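You operate a simulated robot arm through the tools that you are given. There is no shell and no other tool.

You run a simulated robot arm. Do the job below in one go: nothing can be reset, and whatever is moved stays where it is left.

JOB
Finish taping the clamped core all round and stand it in the grey tray.
Fine: turn the hand wheel, swing the green arm out, loosen the blue lever. Set down upright: what you pick out.

The check looks at the end state, three seconds after you hand in, the way a careful person would. Anything else that was tipped, shoved, dropped, spilled or broken makes it a failure.

ROBOT AND FRAMES
A 6-joint arm with a two-finger gripper, fixed in place. Base frame: the origin is on the floor under the middle of its stand, x ahead of it, y to its left, z up; the work surface is at about z = 0.8. Readings come in m, degrees, newtons and seconds.
It reaches about 1.417 m from its shoulder. Its first joint turns from -166.0 to 166.0 degrees. Payload 3.43 kg.
The TCP is the grasp point between the finger pads, 0.02 m short of the fingertips. In the tool frame z runs along the fingers and y along their closing line. The gripper opens to 0.19 m; its body begins 0.248 m behind the TCP.
Orientation is that of the tool frame in the base frame, as a unit quaternion [x, y, z, w]. With the fingers straight down and closing along the base's y, the tool's x points along the base's -x, its y along +y and its z along -z.

CONTROLS
- The arm moves only by the tool play_rows. Its argument "targets" is a list of rows, each an object of numbers (a shift or turn left out is 0, a gripper value left out holds the last): "tx", "ty", "tz": the shift along the tool's x, y, z in units of 40 mm (1.0 is 40 mm); "wx", "wy", "wz": the turn, a rotation vector about the tool's x, y, z in units of 6 degrees (1.0 is 6 degrees). In form: [{"tx": .., "ty": .., "tz": .., "wx": .., "wy": .., "wz": ..}, ...]. A call has 1 to 20 rows; each row shifts and turns the commanded pose from where the row before left it, along the tool's axes as they then stand. "fingers" is the gripper command, from -1 (shut) to 1 (fully open), values between in proportion, set as the call begins (left out, the last holds). A call with a number of a shift or a turn outside -1 to 1 is refused whole. Rows are played at 5 a second. More than 0.05 m and 8.6 degrees between two rows, or a gripper value outside its range, and nothing of the call is played. A pose out of reach is approached as far as the arm can. The call stops where the force on the tool passes 90 N (or 10 N more than at its start, if that is more) or the arm is blocked; 0.2 s more then pass. The fingers move at their own pace (about 0.153 m/s each) and stop on an object; they squeeze with about 32 N. The grip force told is the motor's: it shows also when the fingers shut on nothing. Time passes only in rows, and 0.2 s behind the last, so rows that do not move let the fingers close. It gives the time, the measured TCP pose, the force on the tool (base axes), the opening and the grip force at its end, in the units of the frame above (readings bear some noise), with the torque about the TCP (base axes, N m) and any sound that the robot's microphone picked up.
- Cameras (640 x 400 px; columns grow to the right, rows downward): "scene" is fixed at [0.2084, -0.5013, 1.5426]; the picture's right is [0.81, -0.59, 0.00], its down [-0.36, -0.49, -0.79] and it looks along [0.47, 0.64, -0.61] (base axes); focal length 353 px, centre (320, 200). "wrist" rides on the gripper at [0.071, -0.008, -0.288] in the tool frame; the picture's right is [0.12, 0.99, 0.00], its down [-0.96, 0.11, -0.25] and it looks along [-0.25, 0.03, 0.97] (tool axes); focal length 261 px, centre (320, 200). There is no depth. A picture from a camera that has moved, and an enlarged one, comes with that camera's place and axes in the base frame and with its lens. The place of the scene camera against the robot may be out by one fixed shift of up to 0.025 m in any direction.
- capture(camera): a new picture of that camera. The clock stands still meanwhile.
- move_column(by): moves the trunk up (or, below 0, down) by that many m; the arm rides with it, the base frame stays. It gives what a move gives, with no picture.
- zoom(camera, box): a new picture of the part [left, top, right, bottom] of that camera's present view, enlarged. The clock stands still meanwhile.
- close_job(): hands the job in; it is judged then, once.

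Places have to be worked out from the pictures, the camera data and where the tool is seen. Open the gripper and draw the arm clear of the work before you hand the job in, unless the task says otherwise.

The tools are called after ">>>" as a command line: name --argument value ..., lists and objects as JSON in quotes. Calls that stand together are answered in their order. play_rows: Moves the arm, as the interface text tells. Its arguments: {"type":"object","properties":{"targets":{"type":"array","items":{"type":"object","properties":{"tx":{"type":"number"},"ty":{"type":"number"},"tz":{"type":"number"},"wx":{"type":"number"},"wy":{"type":"number"},"wz":{"type":"number"}}}},"fingers":{"type":"number"}},"required":["targets"]} The other tools are called the same way: move_column (by) moves the trunk up or down; capture (camera) takes a picture; zoom (camera, box) takes an enlarged picture of a part of a camera's view; close_job () hands the job in.

At the start:

```text
clock: 0.0
tool_pos: [0.8043, 0.0901, 1.0739]
orientation: [-0.001, 1.0, 0.0, -0.001]
wrist_force: [-1.0, 0.0, 0.1]
ft_torque: [0.04, 0.02, 0.0]
finger_gap: 0.1901
gripper_force: 0.0
trunk travel left (down, up): [-0.2, 0.24]
```

scene: 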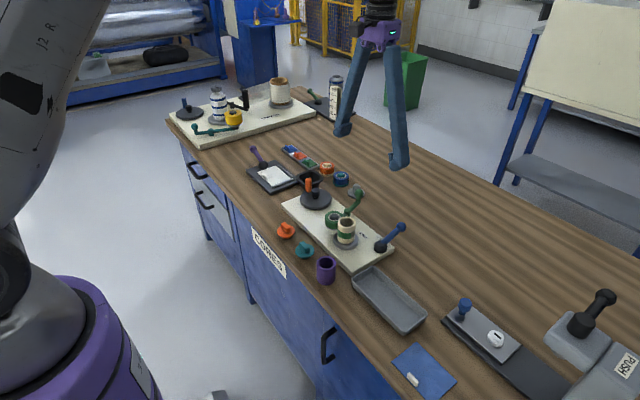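
wrist: 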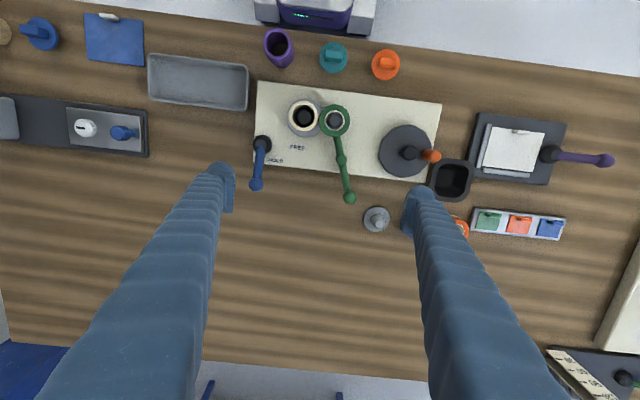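

The first pictures show a cream board with a clamped core, a green arm, a blue lever and a hand wheel, and a grey tray beside it. I'll zoom in on these before moving.

>>> zoom --camera "scene" --box '[240, 140, 440, 290]'

>>> zoom --camera "wrist" --box '[230, 20, 470, 220]'

>>> zoom --camera "scene" --box '[150, 60, 350, 190]'

```text
2.67 times, centred on (340, 215) of scene
camera zoom: at [0.2084, -0.5013, 1.5426], right [0.81, -0.59, 0.0], down [-0.36, -0.49, -0.79], along [0.47, 0.64, -0.61], focal length 940 px, centre (267, 160)
```

zoom: 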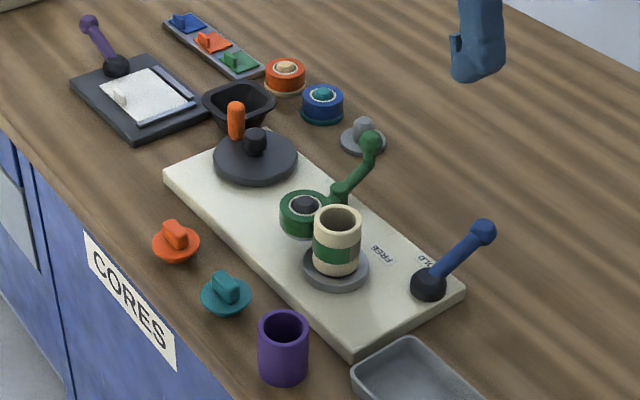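

```text
2.00 times, centred on (350, 120) of wrist
camera zoom: at [0.734, 0.0819, 1.3617], right [-0.12, 0.99, 0.0], down [0.96, 0.12, 0.25], along [0.24, 0.03, -0.97], focal length 521 px, centre (260, 360)
```

zoom: 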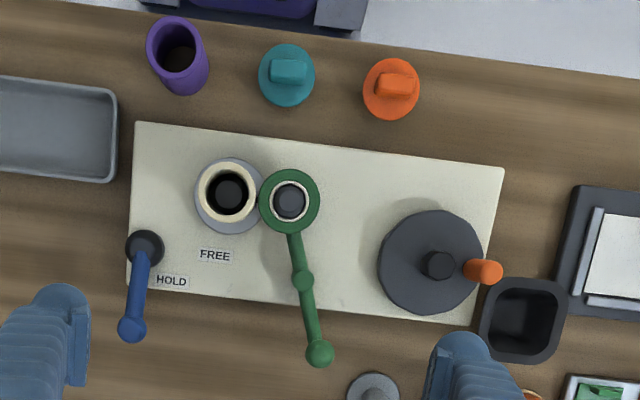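

```text
3.08 times, centred on (250, 125) of scene
camera zoom: at [0.2084, -0.5013, 1.5426], right [0.81, -0.59, 0.0], down [-0.36, -0.49, -0.79], along [0.47, 0.64, -0.61], focal length 1085 px, centre (535, 431)
```

zoom: 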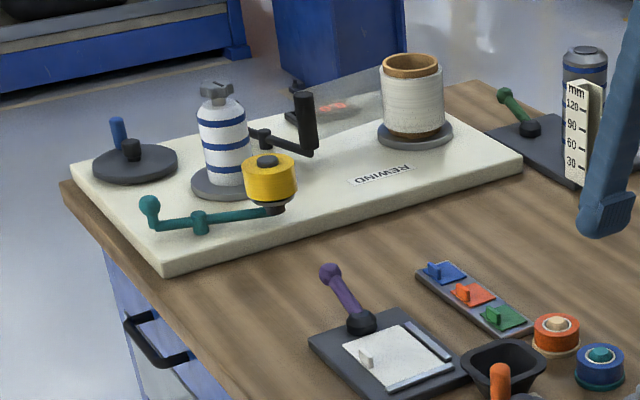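

>>> zoom --camera "scene" --box '[310, 180, 390, 260]'

>>> zoom --camera "scene" --box '[280, 160, 360, 220]'

>>> zoom --camera "scene" --box '[340, 250, 640, 400]'

>>> zoom --camera "wrist" --box '[280, 80, 380, 160]'

```text
5.00 times, centred on (350, 220) of scene
camera zoom: at [0.2084, -0.5013, 1.5426], right [0.81, -0.59, 0.0], down [-0.36, -0.49, -0.79], along [0.47, 0.64, -0.61], focal length 1763 px, centre (170, 100)
```

zoom: 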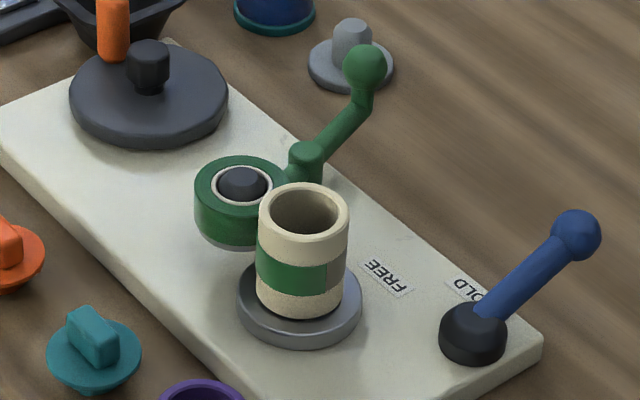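

```text
6.67 times, centred on (320, 190) of scene
camera zoom: at [0.2084, -0.5013, 1.5426], right [0.81, -0.59, 0.0], down [-0.36, -0.49, -0.79], along [0.47, 0.64, -0.61], focal length 2351 px, centre (320, 267)
```

zoom: 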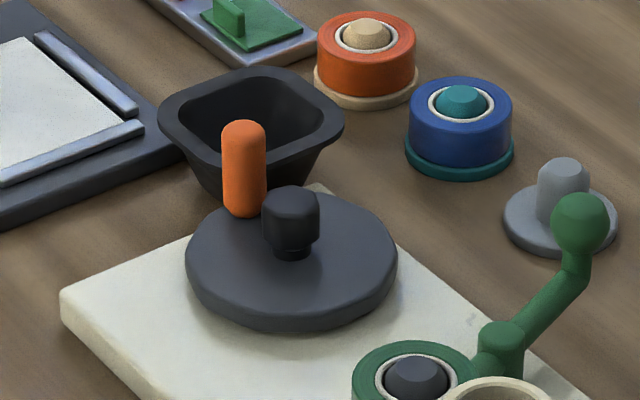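

```text
2.13 times, centred on (490, 325) of scene
camera zoom: at [0.2084, -0.5013, 1.5426], right [0.81, -0.59, 0.0], down [-0.36, -0.49, -0.79], along [0.47, 0.64, -0.61], focal length 752 px, centre (-43, -67)
```

zoom: 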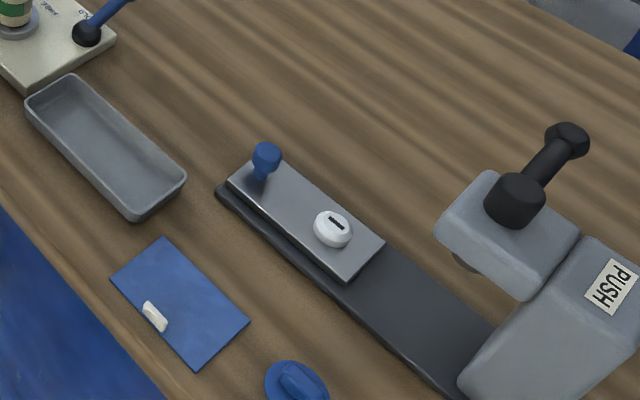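

```text
5.00 times, centred on (330, 120) of wrist
camera zoom: at [0.734, 0.0819, 1.3617], right [-0.12, 0.99, 0.0], down [0.96, 0.12, 0.25], along [0.24, 0.03, -0.97], focal length 1303 px, centre (270, 600)
```

zoom: 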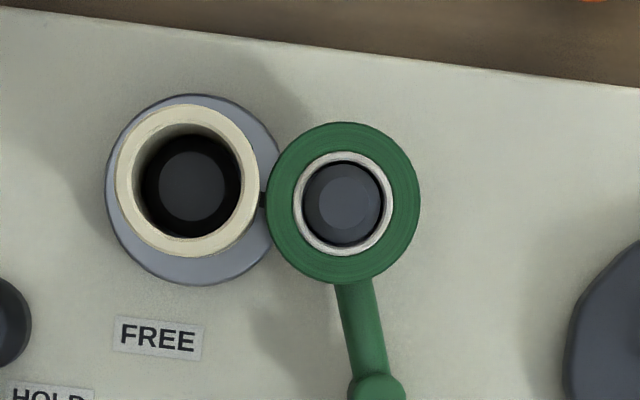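

The tape band on the core runs from the spool nip round the near side and stops short. I'll move the hand over the wheel for a second wrist view so I can triangulate.

>>> play_rows --targets '[{"ty": 1}, {"ty": 1}, {"ty": 1}, {"ty": 1}, {}]'

>>> capture --camera "wrist"

>>> zoom --camera "wrist" --box '[200, 40, 440, 190]'

```text
clock: 1.2
tool_pos: [0.8037, 0.2507, 1.0754]
orientation: [0.0, 1.0, -0.001, 0.0]
wrist_force: [-0.3, 0.6, 0.3]
ft_torque: [-0.15, 0.01, 0.0]
finger_gap: 0.1901
gripper_force: 0.1
trunk travel left (down, up): [-0.2, 0.24]
```

```text
taken
camera wrist: at [0.7327, 0.2428, 1.3624], right [-0.12, 0.99, 0.0], down [0.96, 0.12, 0.25], along [0.24, 0.03, -0.97], focal length 261 px, centre (320, 200)
```

wrist: 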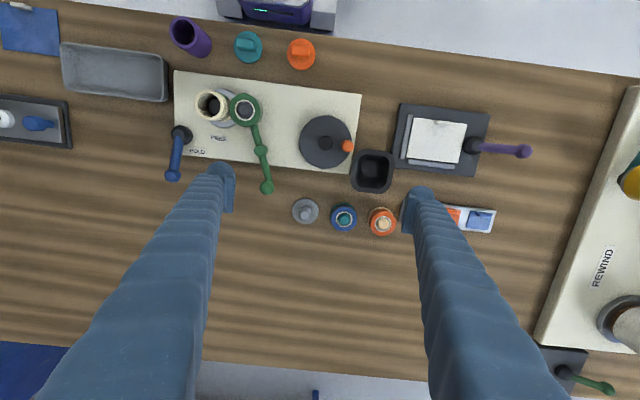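

```text
2.67 times, centred on (320, 115) of wrist
camera zoom: at [0.7327, 0.2428, 1.3624], right [-0.12, 0.99, 0.0], down [0.96, 0.12, 0.25], along [0.24, 0.03, -0.97], focal length 695 px, centre (320, 427)
```

zoom: 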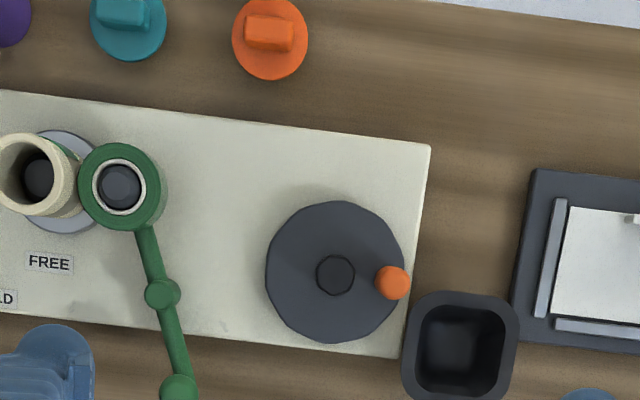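

The hub comes out near (0.747, 0.255, 0.856), and the crank peg near (0.748, 0.295) with its top at about 0.88. Next I'll view the core and lever side from above for a second bearing.

>>> play_rows --targets '[{"ty": -1}, {"ty": -1}, {"ty": -1}, {"ty": -1}, {"ty": -1}, {"ty": -1}, {}]'

>>> capture --camera "wrist"

>>> zoom --camera "wrist" --box '[260, 60, 440, 200]'

>>> zoom --camera "wrist" --box '[140, 0, 360, 140]'

```text
clock: 2.8
tool_pos: [0.8042, 0.0105, 1.076]
orientation: [-0.001, 1.0, 0.001, -0.002]
wrist_force: [-0.8, -0.7, -0.4]
ft_torque: [0.13, -0.02, 0.05]
finger_gap: 0.19
gripper_force: 0.1
trunk travel left (down, up): [-0.2, 0.24]
```

```text
taken
camera wrist: at [0.7323, 0.0021, 1.363], right [-0.12, 0.99, 0.0], down [0.96, 0.12, 0.25], along [0.24, 0.03, -0.97], focal length 261 px, centre (320, 200)
```

wrist: 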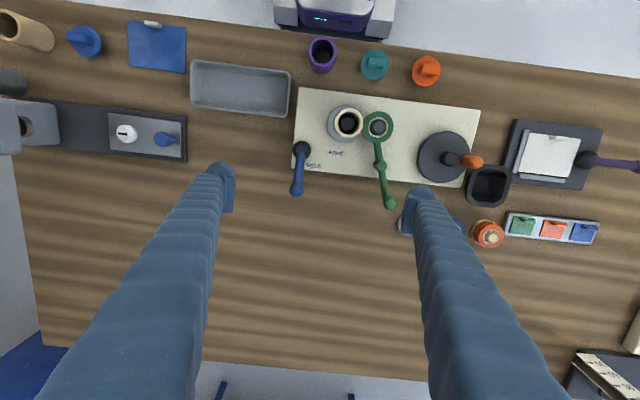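

```text
2.86 times, centred on (350, 130) of wrist
camera zoom: at [0.7323, 0.0021, 1.363], right [-0.12, 0.99, 0.0], down [0.96, 0.12, 0.25], along [0.24, 0.03, -0.97], focal length 745 px, centre (234, 400)
```

zoom: 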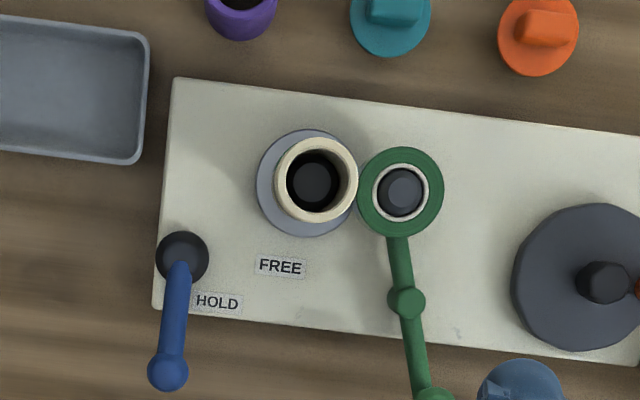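

```text
2.86 times, centred on (250, 70) of wrist
camera zoom: at [0.7323, 0.0021, 1.363], right [-0.12, 0.99, 0.0], down [0.96, 0.12, 0.25], along [0.24, 0.03, -0.97], focal length 745 px, centre (520, 571)
```

zoom: 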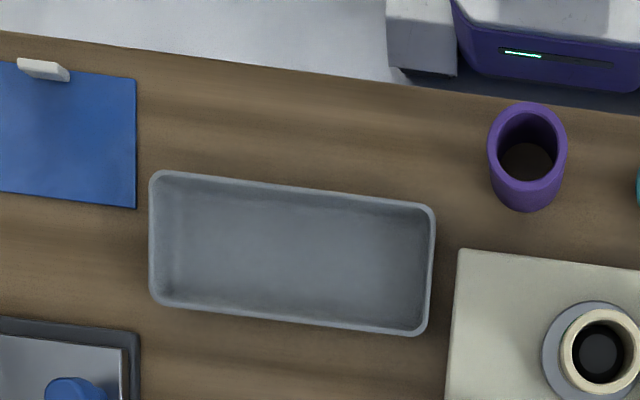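

The tray spans about x 0.63–0.71, y -0.25–-0.065. The lever pivot is near (0.766, -0.031) with its ball at (0.841, -0.030, 0.872), and the green ball is near (0.842, 0.152, 0.877). I'll zoom on the fingertips to judge their width before gripping the peg.

>>> zoom --camera "scene" --box '[300, 20, 460, 220]'

>>> zoom --camera "wrist" --box '[180, 140, 460, 280]'

```text
2.00 times, centred on (380, 120) of scene
camera zoom: at [0.2084, -0.5013, 1.5426], right [0.81, -0.59, 0.0], down [-0.36, -0.49, -0.79], along [0.47, 0.64, -0.61], focal length 705 px, centre (200, 360)
```

zoom: 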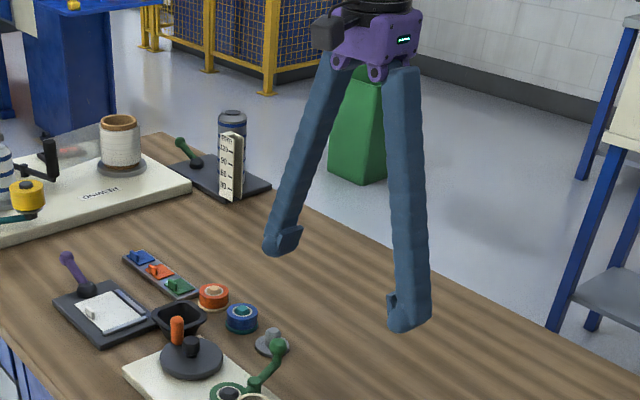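

```text
2.29 times, centred on (320, 210) of wrist
camera zoom: at [0.7323, 0.0021, 1.363], right [-0.12, 0.99, 0.0], down [0.96, 0.12, 0.25], along [0.24, 0.03, -0.97], focal length 596 px, centre (320, 177)
```

zoom: 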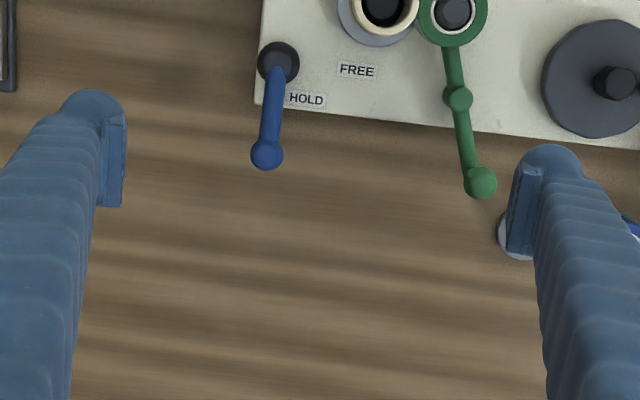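

The fingertips are about 30 mm wide, so only the top 20 mm of the peg can be gripped if the tips are to stay above the hub and the black bin rim. I'll turn the hand 90° so it closes along base x and narrow the gap.

>>> play_rows --targets '[{"wz": 1}, {"wz": 1}, {"wz": 1}, {"wz": 1}, {"wz": 1}, {"wz": 1}, {"wz": 1}, {"wz": 1}, {"wz": 1}, {"wz": 1}, {"wz": 1}, {"wz": 1}, {"wz": 1}, {"wz": 1}, {"wz": 1}, {}]' --fingers -0.37

```text
clock: 6.2
tool_pos: [0.804, 0.0107, 1.0754]
orientation: [0.707, 0.707, 0.0, -0.001]
wrist_force: [-0.2, 0.5, 0.4]
ft_torque: [-0.01, 0.02, 0.02]
finger_gap: 0.0598
gripper_force: 0.1
trunk travel left (down, up): [-0.2, 0.24]
```

The turn went cleanly: tool x is now +y and tool y is +x. I'll move over the peg at height and take pictures.

>>> play_rows --targets '[{"tx": 0.889, "ty": -0.175}, {"tx": 0.889, "ty": -0.175}, {"tx": 0.889, "ty": -0.175}, {"tx": 0.889, "ty": -0.175}, {"tx": 0.889, "ty": -0.175}, {"tx": 0.889, "ty": -0.175}, {"tx": 0.889, "ty": -0.175}, {"tx": 0.889, "ty": -0.175}, {"tz": 1}, {"tz": 0.9}, {}]'

>>> capture --camera "wrist"

>>> capture --camera "scene"

>>> zoom --camera "scene" --box '[270, 110, 370, 220]'

```text
clock: 8.6
tool_pos: [0.7492, 0.2955, 0.9996]
orientation: [0.706, 0.708, 0.0, 0.0]
wrist_force: [-0.1, -0.7, -0.4]
ft_torque: [-0.04, 0.0, -0.01]
finger_gap: 0.0597
gripper_force: 0.1
trunk travel left (down, up): [-0.2, 0.24]
```

```text
taken
camera wrist: at [0.7401, 0.3662, 1.2861], right [0.99, 0.12, 0.0], down [0.12, -0.96, 0.25], along [0.03, -0.25, -0.97], focal length 261 px, centre (320, 200)
```

wrist: 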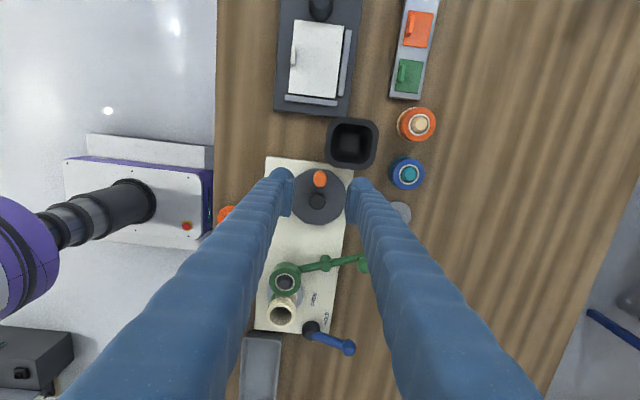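

```text
taken
```

scene: 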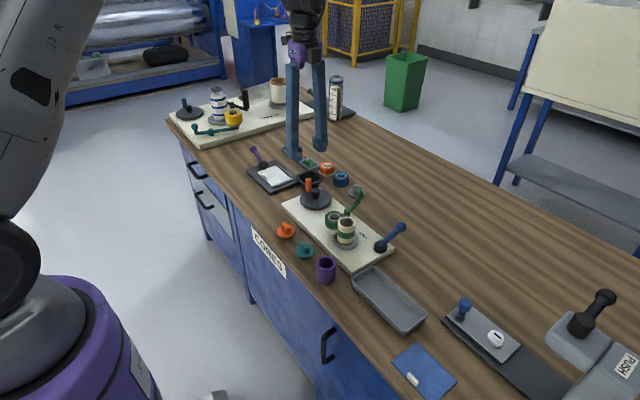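

```text
3.64 times, centred on (320, 165) of scene
camera zoom: at [0.2084, -0.5013, 1.5426], right [0.81, -0.59, 0.0], down [-0.36, -0.49, -0.79], along [0.47, 0.64, -0.61], focal length 1282 px, centre (320, 327)
```

zoom: 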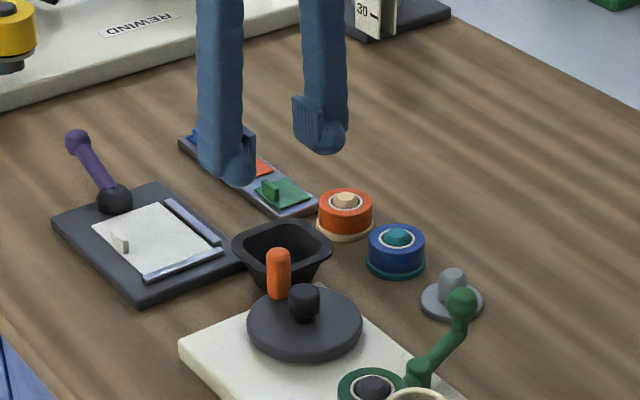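

>>> zoom --camera "wrist" --box '[260, 100, 420, 240]'

```text
2.86 times, centred on (340, 170) of wrist
camera zoom: at [0.7401, 0.3662, 1.2861], right [0.99, 0.12, 0.0], down [0.12, -0.96, 0.25], along [0.03, -0.25, -0.97], focal length 745 px, centre (263, 286)
```

zoom: 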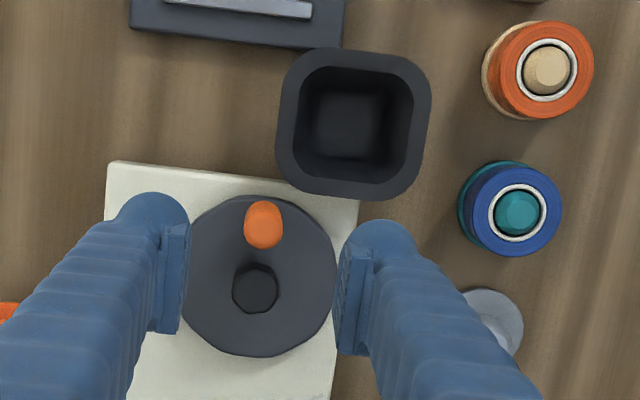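

The peg sits centred between the fingers at about (0.748, 0.294). I'll lower until the tips are about 2 cm below the peg top, then check before closing.

>>> play_rows --targets '[{"tz": 1}, {"tz": 1}, {"tz": 0.5}, {"tz": 0.5}, {"tz": 0.05}, {}]'

>>> zoom --camera "scene" --box '[270, 130, 370, 210]'

>>> zoom --camera "wrist" --box '[240, 100, 400, 240]'

```text
clock: 10.0
tool_pos: [0.75, 0.294, 0.8776]
orientation: [0.706, 0.708, 0.0, -0.001]
wrist_force: [-0.5, 0.5, 0.5]
ft_torque: [0.01, -0.01, 0.03]
finger_gap: 0.06
gripper_force: 0.2
trunk travel left (down, up): [-0.2, 0.24]
```

```text
5.00 times, centred on (320, 170) of scene
camera zoom: at [0.2084, -0.5013, 1.5426], right [0.81, -0.59, 0.0], down [-0.36, -0.49, -0.79], along [0.47, 0.64, -0.61], focal length 1763 px, centre (320, 350)
```

zoom: 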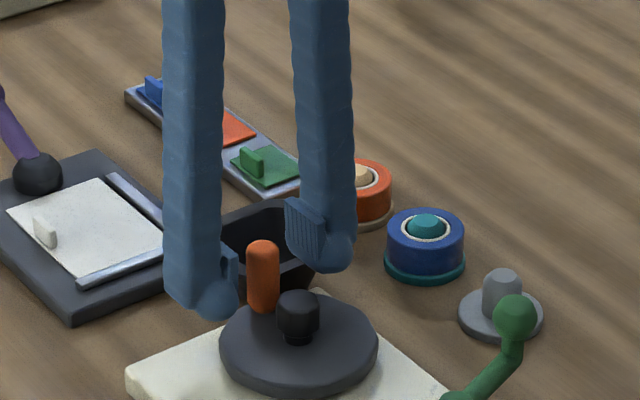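

```text
2.86 times, centred on (320, 170) of wrist
camera zoom: at [0.7401, 0.3653, 1.1645], right [0.99, 0.12, 0.0], down [0.12, -0.96, 0.25], along [0.03, -0.25, -0.97], focal length 745 px, centre (320, 286)
```

zoom: 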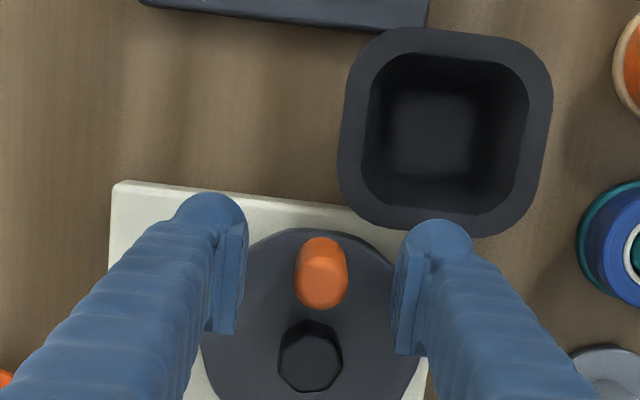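

The peg is centred between the pads and the tips clear the bin and hub, so I'll close.

>>> play_rows --targets '[{}, {}, {}, {}]' --fingers -1

>>> zoom --camera "scene" --box '[270, 130, 370, 210]'

```text
clock: 11.0
tool_pos: [0.7488, 0.2951, 0.8774]
orientation: [0.707, 0.707, -0.001, -0.001]
wrist_force: [0.9, 0.2, -1.6]
ft_torque: [0.02, 0.01, 0.01]
finger_gap: 0.0204
gripper_force: 45.4
trunk travel left (down, up): [-0.2, 0.24]
```

```text
5.00 times, centred on (320, 170) of scene
camera zoom: at [0.2084, -0.5013, 1.5426], right [0.81, -0.59, 0.0], down [-0.36, -0.49, -0.79], along [0.47, 0.64, -0.61], focal length 1763 px, centre (320, 350)
```

zoom: 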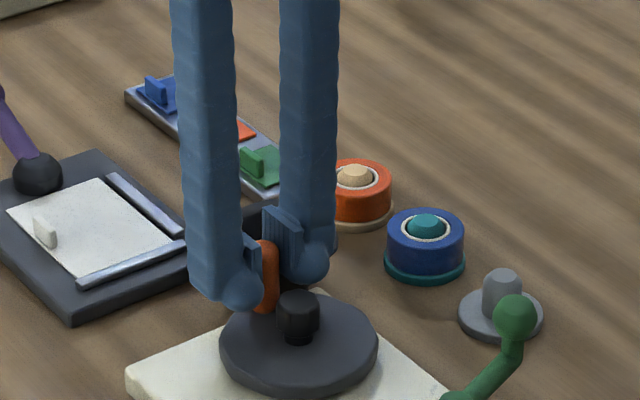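

The fingers hold the 20 mm peg. As a test I'll turn the wheel 18° counter-clockwise seen from above, with the hand following the arc, then look at the core.

>>> play_rows --targets '[{"tx": -0.0054, "ty": -0.1033, "wz": -1}, {"tx": -0.0054, "ty": -0.1033, "wz": -1}, {"tx": -0.0054, "ty": -0.1033, "wz": -1}, {}]'

>>> zoom --camera "scene" --box '[310, 180, 390, 260]'

>>> zoom --camera "scene" --box '[270, 130, 370, 210]'

```text
clock: 12.0
tool_pos: [0.7373, 0.2919, 0.8754]
orientation: [0.587, 0.809, -0.001, -0.001]
wrist_force: [5.3, -12.8, 3.8]
ft_torque: [-0.19, -0.09, -0.03]
finger_gap: 0.0204
gripper_force: 45.0
trunk travel left (down, up): [-0.2, 0.24]
```

```text
5.00 times, centred on (350, 220) of scene
camera zoom: at [0.2084, -0.5013, 1.5426], right [0.81, -0.59, 0.0], down [-0.36, -0.49, -0.79], along [0.47, 0.64, -0.61], focal length 1763 px, centre (170, 100)
```

zoom: 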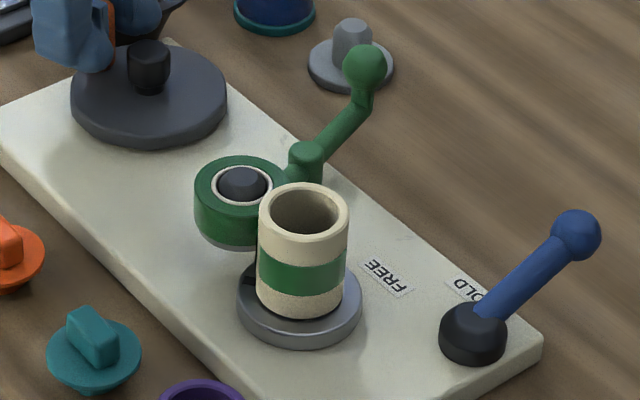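

```text
5.00 times, centred on (320, 170) of scene
camera zoom: at [0.2084, -0.5013, 1.5426], right [0.81, -0.59, 0.0], down [-0.36, -0.49, -0.79], along [0.47, 0.64, -0.61], focal length 1763 px, centre (320, 350)
```

zoom: 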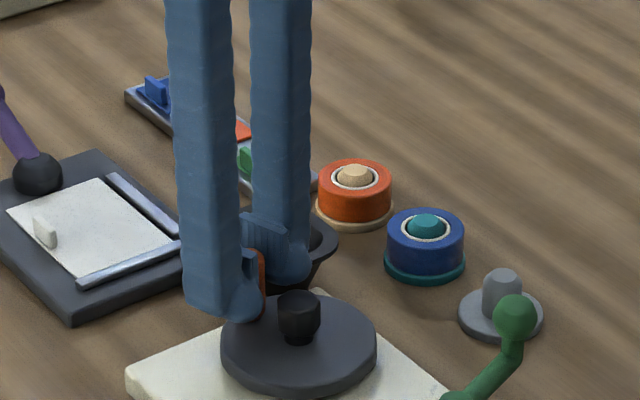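

The wheel turned and the tape edge advanced to the right, so counter-clockwise is the right way. The side load of about 14 N suggests a slightly smaller radius (≈0.038), so I'll use that for the next 30°.

>>> play_rows --targets '[{"tx": -0.02, "ty": -0.0993, "wz": -1}, {"tx": -0.0052, "ty": -0.0993, "wz": -1}, {"tx": -0.0052, "ty": -0.0993, "wz": -1}, {"tx": -0.0052, "ty": -0.0993, "wz": -1}, {"tx": -0.0052, "ty": -0.0993, "wz": -1}, {}]'

>>> zoom --camera "scene" --box '[310, 180, 390, 260]'

>>> zoom --camera "wrist" --box '[200, 80, 440, 400]'

```text
clock: 13.4
tool_pos: [0.7205, 0.2814, 0.8777]
orientation: [0.358, 0.934, 0.0, 0.0]
wrist_force: [4.0, -0.2, 13.1]
ft_torque: [0.1, 0.06, -0.01]
finger_gap: 0.0204
gripper_force: 45.2
trunk travel left (down, up): [-0.2, 0.24]
```

```text
5.00 times, centred on (350, 220) of scene
camera zoom: at [0.2084, -0.5013, 1.5426], right [0.81, -0.59, 0.0], down [-0.36, -0.49, -0.79], along [0.47, 0.64, -0.61], focal length 1763 px, centre (170, 100)
```

zoom: 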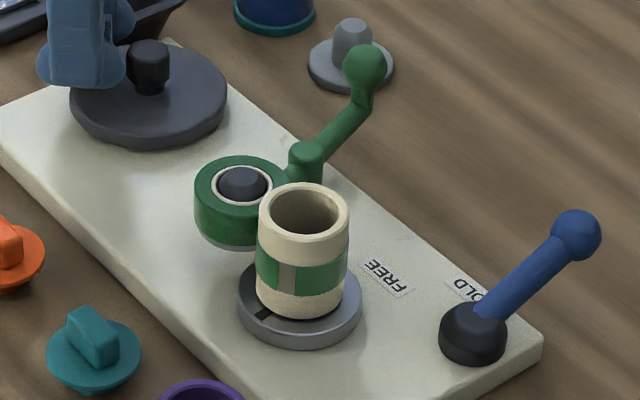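

```text
1.25 times, centred on (320, 240) of wrist
camera zoom: at [0.661, 0.3225, 1.1645], right [0.57, 0.82, 0.0], down [0.79, -0.56, 0.25], along [0.2, -0.14, -0.97], focal length 326 px, centre (320, 150)
```

zoom: 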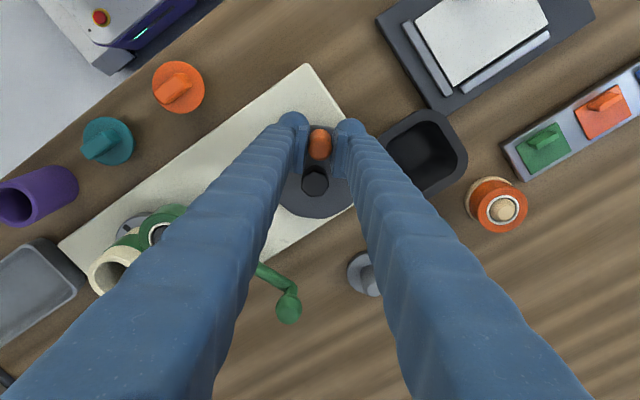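

A narrow grey strip has appeared on the front of the band, along with a dark mark on the chuck. I'll look closer before turning further.

>>> zoom --camera "scene" --box '[335, 210, 360, 250]'

>>> zoom --camera "scene" --box '[325, 205, 365, 250]'

```text
10.00 times, centred on (348, 230) of scene
camera zoom: at [0.2084, -0.5013, 1.5426], right [0.81, -0.59, 0.0], down [-0.36, -0.49, -0.79], along [0.47, 0.64, -0.61], focal length 3526 px, centre (45, -100)
```

zoom: 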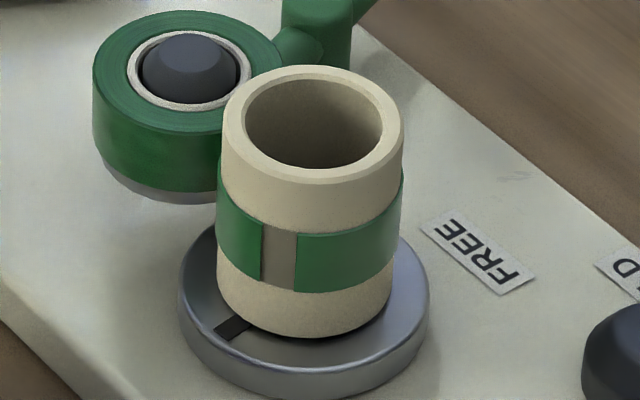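

```text
8.89 times, centred on (345, 228) of scene
camera zoom: at [0.2084, -0.5013, 1.5426], right [0.81, -0.59, 0.0], down [-0.36, -0.49, -0.79], along [0.47, 0.64, -0.61], focal length 3134 px, centre (98, -44)
```

zoom: 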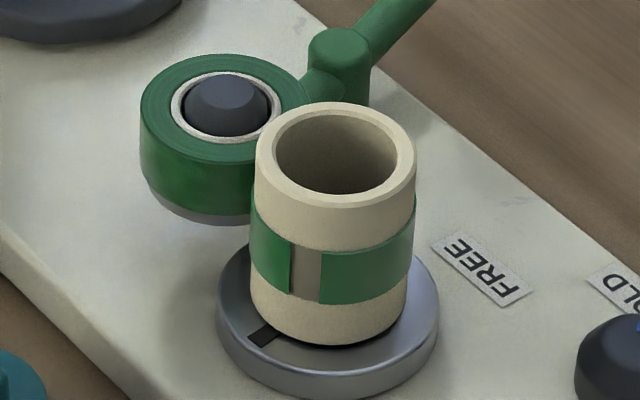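

The core rotates about 1.8 times as fast as the wheel. The remaining bare strip must still travel round to the nip, roughly 140–160° more of wheel, so I'll continue along the same arc and watch the force.

>>> play_rows --targets '[{"tx": -0.0052, "ty": -0.0993, "wz": -1}, {"tx": -0.0052, "ty": -0.0993, "wz": -1}, {"tx": -0.0052, "ty": -0.0993, "wz": -1}, {"tx": -0.0052, "ty": -0.0993, "wz": -1}, {"tx": -0.0052, "ty": -0.0993, "wz": -1}, {"tx": -0.0052, "ty": -0.0993, "wz": -1}, {"tx": -0.0052, "ty": -0.0993, "wz": -1}, {}]'

>>> zoom --camera "scene" --box '[325, 205, 365, 250]'

>>> capture --camera "scene"

```text
clock: 15.2
tool_pos: [0.7111, 0.2568, 0.8774]
orientation: [-0.001, 1.0, 0.0, 0.0]
wrist_force: [3.1, 2.3, 10.2]
ft_torque: [0.01, -0.12, -0.01]
finger_gap: 0.0204
gripper_force: 44.5
trunk travel left (down, up): [-0.2, 0.24]
```

```text
8.89 times, centred on (345, 228) of scene
camera zoom: at [0.2084, -0.5013, 1.5426], right [0.81, -0.59, 0.0], down [-0.36, -0.49, -0.79], along [0.47, 0.64, -0.61], focal length 3134 px, centre (98, -44)
```

zoom: 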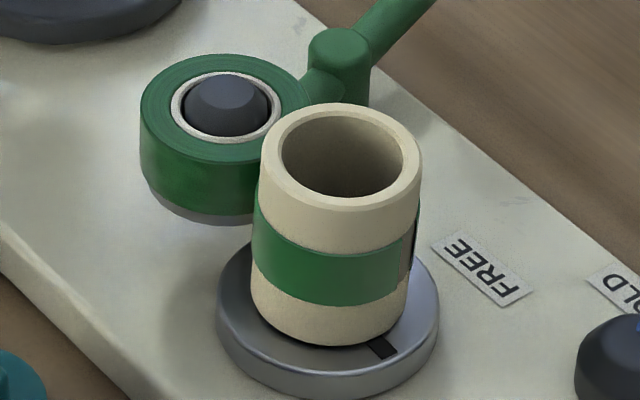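

```text
taken
```

scene: 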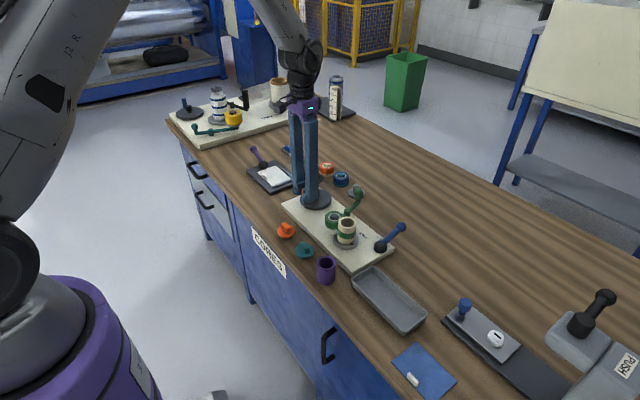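

The mark moved about 100° for 42° of wheel, so the ratio is nearer 2.4, and the strip is now at the core's right edge heading for the nip. I'll turn another 42°.

>>> play_rows --targets '[{"tx": -0.0052, "ty": -0.0993, "wz": -1}, {"tx": -0.0052, "ty": -0.0993, "wz": -1}, {"tx": -0.0052, "ty": -0.0993, "wz": -1}, {"tx": -0.0052, "ty": -0.0993, "wz": -1}, {"tx": -0.0052, "ty": -0.0993, "wz": -1}, {"tx": -0.0052, "ty": -0.0993, "wz": -1}, {"tx": -0.0052, "ty": -0.0993, "wz": -1}, {}]'

>>> zoom --camera "scene" --box '[325, 205, 365, 250]'

>>> capture --camera "wrist"

```text
clock: 17.0
tool_pos: [0.718, 0.2299, 0.8773]
orientation: [-0.359, 0.933, 0.0, -0.002]
wrist_force: [-10.6, -6.9, 5.6]
ft_torque: [-0.16, 0.22, 0.01]
finger_gap: 0.0203
gripper_force: 45.2
trunk travel left (down, up): [-0.2, 0.24]
```

```text
8.89 times, centred on (345, 228) of scene
camera zoom: at [0.2084, -0.5013, 1.5426], right [0.81, -0.59, 0.0], down [-0.36, -0.49, -0.79], along [0.47, 0.64, -0.61], focal length 3134 px, centre (98, -44)
```

zoom: 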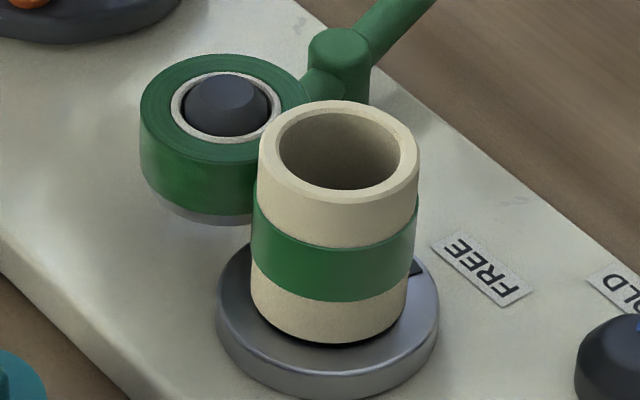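

```text
taken
camera wrist: at [0.6715, 0.1765, 1.1645], right [-0.75, 0.66, 0.0], down [0.64, 0.73, 0.25], along [0.16, 0.19, -0.97], focal length 261 px, centre (320, 200)
```

wrist: 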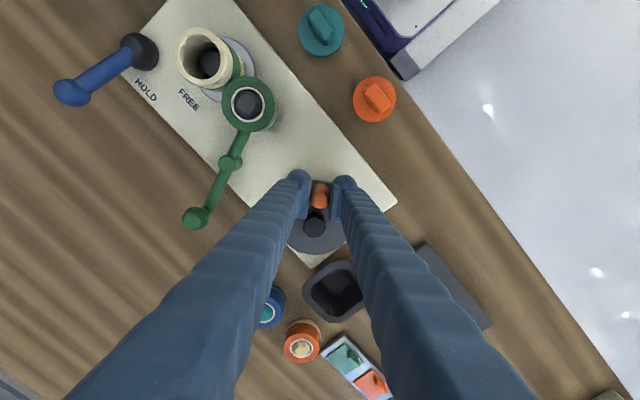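

The strip is now behind the core, about 65° of core rotation short of clearing the nip. I'll zoom the wrist view to confirm, then give it the last turns with margin.

>>> zoom --camera "wrist" --box '[150, 10, 300, 150]'

>>> play_rows --targets '[{"tx": -0.0052, "ty": -0.0993, "wz": -1}, {"tx": -0.0052, "ty": -0.0993, "wz": -1}, {"tx": -0.0052, "ty": -0.0993, "wz": -1}, {"tx": -0.0052, "ty": -0.0993, "wz": -1}, {"tx": -0.0052, "ty": -0.0993, "wz": -1}, {"tx": -0.0052, "ty": -0.0993, "wz": -1}, {"tx": -0.0052, "ty": -0.0993, "wz": -1}, {}]'

>>> zoom --camera "scene" --box '[325, 205, 365, 250]'

>>> zoom --camera "wrist" --box '[100, 0, 320, 150]'

```text
2.86 times, centred on (225, 80) of wrist
camera zoom: at [0.6715, 0.1765, 1.1645], right [-0.75, 0.66, 0.0], down [0.64, 0.73, 0.25], along [0.16, 0.19, -0.97], focal length 745 px, centre (591, 543)
```

zoom: 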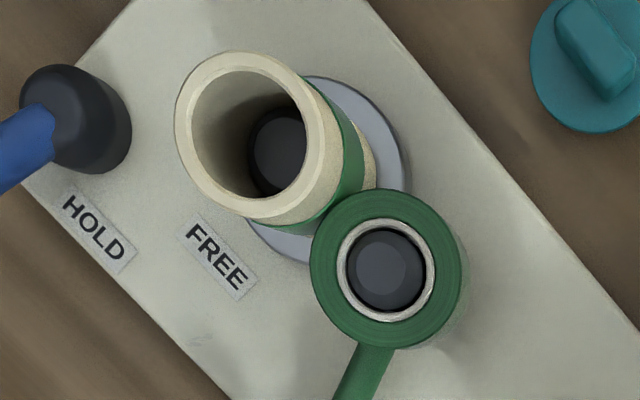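

```text
clock: 18.8
tool_pos: [0.7436, 0.2158, 0.8761]
orientation: [-0.669, 0.743, 0.001, 0.0]
wrist_force: [-5.1, -40.9, -10.3]
ft_torque: [-0.49, 0.02, -0.04]
finger_gap: 0.0205
gripper_force: 44.9
trunk travel left (down, up): [-0.2, 0.24]
```

```text
8.89 times, centred on (345, 228) of scene
camera zoom: at [0.2084, -0.5013, 1.5426], right [0.81, -0.59, 0.0], down [-0.36, -0.49, -0.79], along [0.47, 0.64, -0.61], focal length 3134 px, centre (98, -44)
```

zoom: 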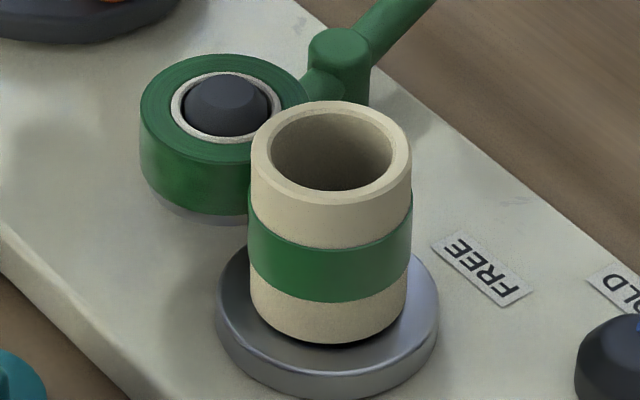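

```text
2.67 times, centred on (210, 75) of wrist
camera zoom: at [0.7453, 0.1445, 1.1644], right [-1.0, -0.02, 0.0], down [-0.02, 0.97, 0.25], along [-0.01, 0.25, -0.97], focal length 695 px, centre (613, 533)
```

zoom: 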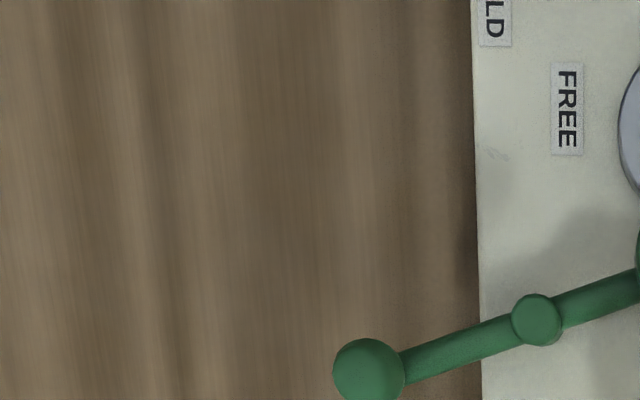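

The load reads 41 N radially, so my arc is about 3 mm too tight on this side. I'll ease outward and finish the last 18–24° of turning.

>>> play_rows --targets '[{"tx": 0.06}, {"tx": -0.0022, "ty": -0.0993, "wz": -1}, {"tx": -0.0022, "ty": -0.0993, "wz": -1}, {"tx": -0.0022, "ty": -0.0993, "wz": -1}, {}]'

>>> zoom --camera "scene" --box '[325, 205, 365, 250]'

>>> capture --camera "wrist"

```text
clock: 20.0
tool_pos: [0.7596, 0.2161, 0.8767]
orientation: [0.778, -0.629, 0.0, -0.001]
wrist_force: [6.6, -15.4, -10.3]
ft_torque: [0.05, -0.14, -0.01]
finger_gap: 0.0204
gripper_force: 45.3
trunk travel left (down, up): [-0.2, 0.24]
```

```text
8.89 times, centred on (345, 228) of scene
camera zoom: at [0.2084, -0.5013, 1.5426], right [0.81, -0.59, 0.0], down [-0.36, -0.49, -0.79], along [0.47, 0.64, -0.61], focal length 3134 px, centre (98, -44)
```

zoom: 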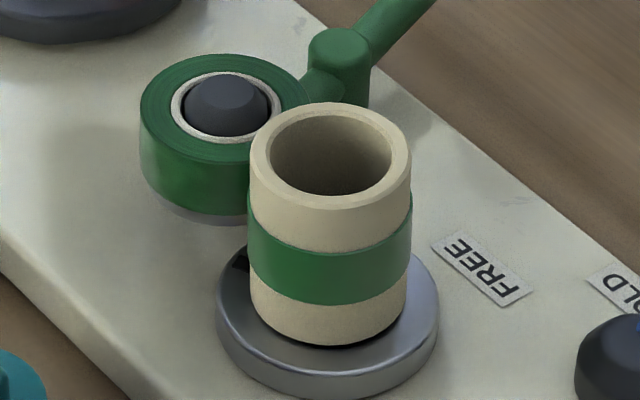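

```text
taken
camera wrist: at [0.7804, 0.1489, 1.1644], right [-0.95, -0.32, 0.0], down [-0.31, 0.92, 0.25], along [-0.08, 0.24, -0.97], focal length 261 px, centre (320, 200)
```

wrist: 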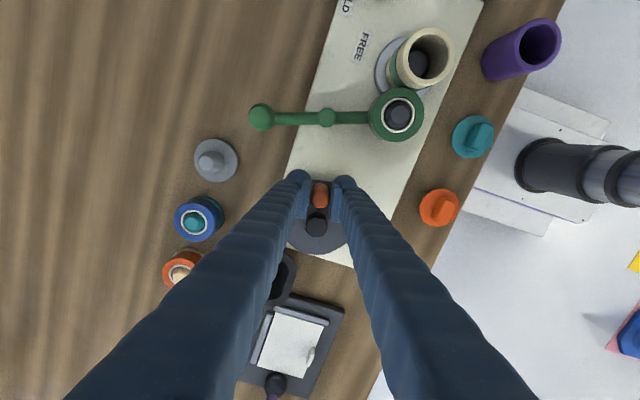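

The chuck mark has come round past the nip again, and the strip should now be under new tape at the left edge. A further 18° will bring that spot into the scene camera's view to confirm it.

>>> play_rows --targets '[{"tx": 0.02, "ty": -0.0993, "wz": -1}, {"tx": -0.0022, "ty": -0.0993, "wz": -1}, {"tx": -0.0022, "ty": -0.0993, "wz": -1}, {}]'

>>> zoom --camera "scene" --box '[325, 205, 365, 250]'

>>> zoom --camera "wrist" --box '[250, 0, 500, 180]'

```text
clock: 21.0
tool_pos: [0.7686, 0.2196, 0.8776]
orientation: [0.867, -0.499, 0.001, -0.001]
wrist_force: [3.8, -5.4, -1.1]
ft_torque: [0.03, 0.02, 0.0]
finger_gap: 0.0204
gripper_force: 45.1
trunk travel left (down, up): [-0.2, 0.24]
```

```text
8.89 times, centred on (345, 228) of scene
camera zoom: at [0.2084, -0.5013, 1.5426], right [0.81, -0.59, 0.0], down [-0.36, -0.49, -0.79], along [0.47, 0.64, -0.61], focal length 3134 px, centre (98, -44)
```

zoom: 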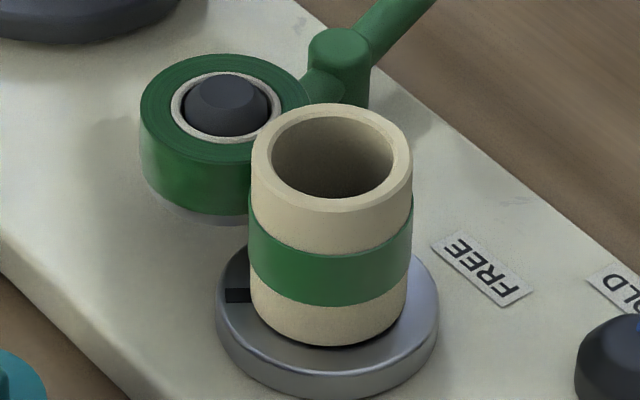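

```text
2.22 times, centred on (375, 90) of wrist
camera zoom: at [0.8097, 0.1631, 1.1645], right [-0.8, -0.6, 0.0], down [-0.58, 0.77, 0.25], along [-0.15, 0.2, -0.97], focal length 579 px, centre (198, 444)
```

zoom: 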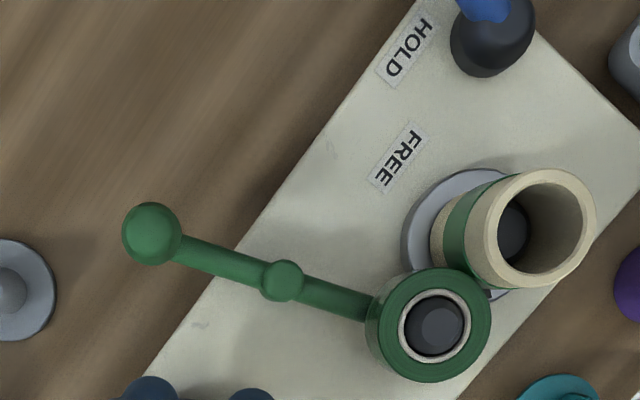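

>>> zoom --camera "scene" --box '[337, 220, 353, 240]'

```text
16.00 times, centred on (345, 230) of scene
camera zoom: at [0.2084, -0.5013, 1.5426], right [0.81, -0.59, 0.0], down [-0.36, -0.49, -0.79], along [0.47, 0.64, -0.61], focal length 5642 px, centre (-80, -280)
```

zoom: 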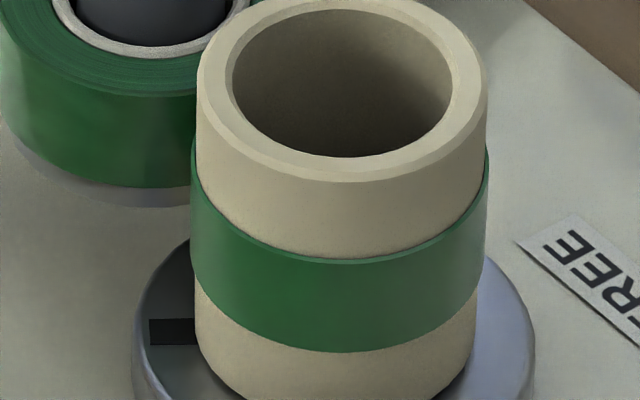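

The band looks solid green. I'll give a last 12° so the old gap is well inside the view.

>>> play_rows --targets '[{"tx": -0.0022, "ty": -0.0993, "wz": -1}, {"tx": -0.0022, "ty": -0.0993, "wz": -1}, {}]'

>>> zoom --camera "scene" --box '[325, 205, 365, 250]'

>>> zoom --camera "scene" --box '[270, 130, 370, 210]'

```text
clock: 21.8
tool_pos: [0.7747, 0.2241, 0.8769]
orientation: [0.914, -0.406, 0.0, 0.0]
wrist_force: [2.0, -3.2, 1.9]
ft_torque: [-0.06, -0.02, -0.02]
finger_gap: 0.0203
gripper_force: 45.3
trunk travel left (down, up): [-0.2, 0.24]
```

```text
8.89 times, centred on (345, 228) of scene
camera zoom: at [0.2084, -0.5013, 1.5426], right [0.81, -0.59, 0.0], down [-0.36, -0.49, -0.79], along [0.47, 0.64, -0.61], focal length 3134 px, centre (98, -44)
```

zoom: 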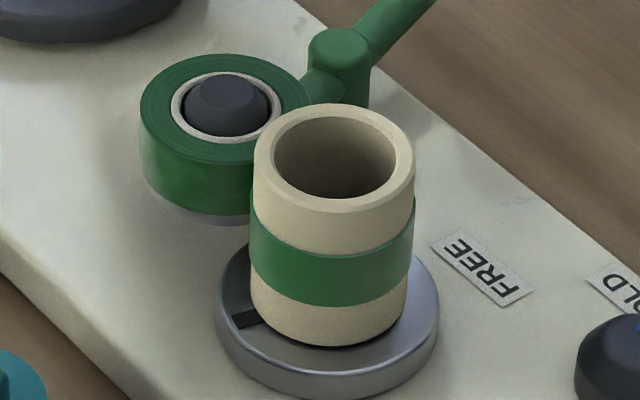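

```text
5.00 times, centred on (320, 170) of scene
camera zoom: at [0.2084, -0.5013, 1.5426], right [0.81, -0.59, 0.0], down [-0.36, -0.49, -0.79], along [0.47, 0.64, -0.61], focal length 1763 px, centre (320, 350)
```

zoom: 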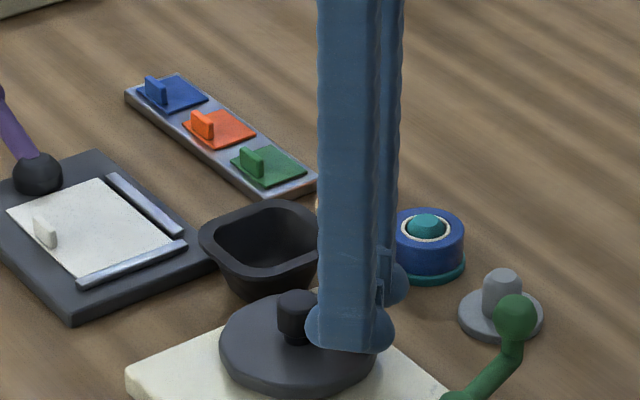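

Taping is complete: the band is green all round from every view. I'll let go of the peg, rise, and turn the hand back so it closes across the green ball's swing direction.

>>> play_rows --targets '[{}, {}, {}, {"tz": -0.5}, {"tz": -1}, {"tz": -1}, {"tz": -0.5}, {}]' --fingers -0.37

>>> play_rows --targets '[{"wz": 1}, {"wz": 1}, {"wz": 1}, {"wz": 1}, {"wz": 1}, {"wz": 1}, {"wz": 1}, {"wz": 1}, {"wz": 1}, {"wz": 1}, {"wz": 1}, {"wz": 1}, {"wz": 1}, {"wz": 1}, {"wz": 1}, {"wz": 1}, {"wz": 1}, {"wz": 1}, {"wz": 1}, {}]'

>>> capture --camera "wrist"

>>> capture --camera "scene"

```text
clock: 23.6
tool_pos: [0.7756, 0.2247, 0.9982]
orientation: [0.914, -0.407, -0.001, 0.001]
wrist_force: [0.5, 0.4, 0.3]
ft_torque: [0.0, 0.03, -0.01]
finger_gap: 0.0598
gripper_force: 0.0
trunk travel left (down, up): [-0.2, 0.24]
```

```text
clock: 27.8
tool_pos: [0.7746, 0.2239, 0.997]
orientation: [-0.156, 0.988, 0.001, 0.0]
wrist_force: [0.7, 0.3, 0.5]
ft_torque: [0.0, 0.0, 0.04]
finger_gap: 0.0598
gripper_force: 0.0
trunk travel left (down, up): [-0.2, 0.24]
```

```text
taken
camera wrist: at [0.7091, 0.1938, 1.2846], right [-0.42, 0.91, 0.0], down [0.88, 0.41, 0.25], along [0.22, 0.1, -0.97], focal length 261 px, centre (320, 200)
```

wrist: 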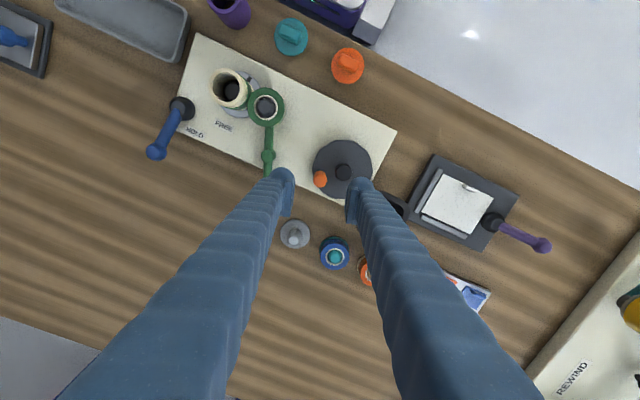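

```text
taken
```

scene: 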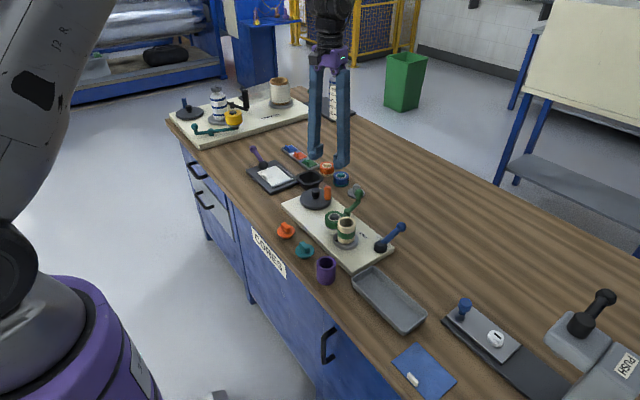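

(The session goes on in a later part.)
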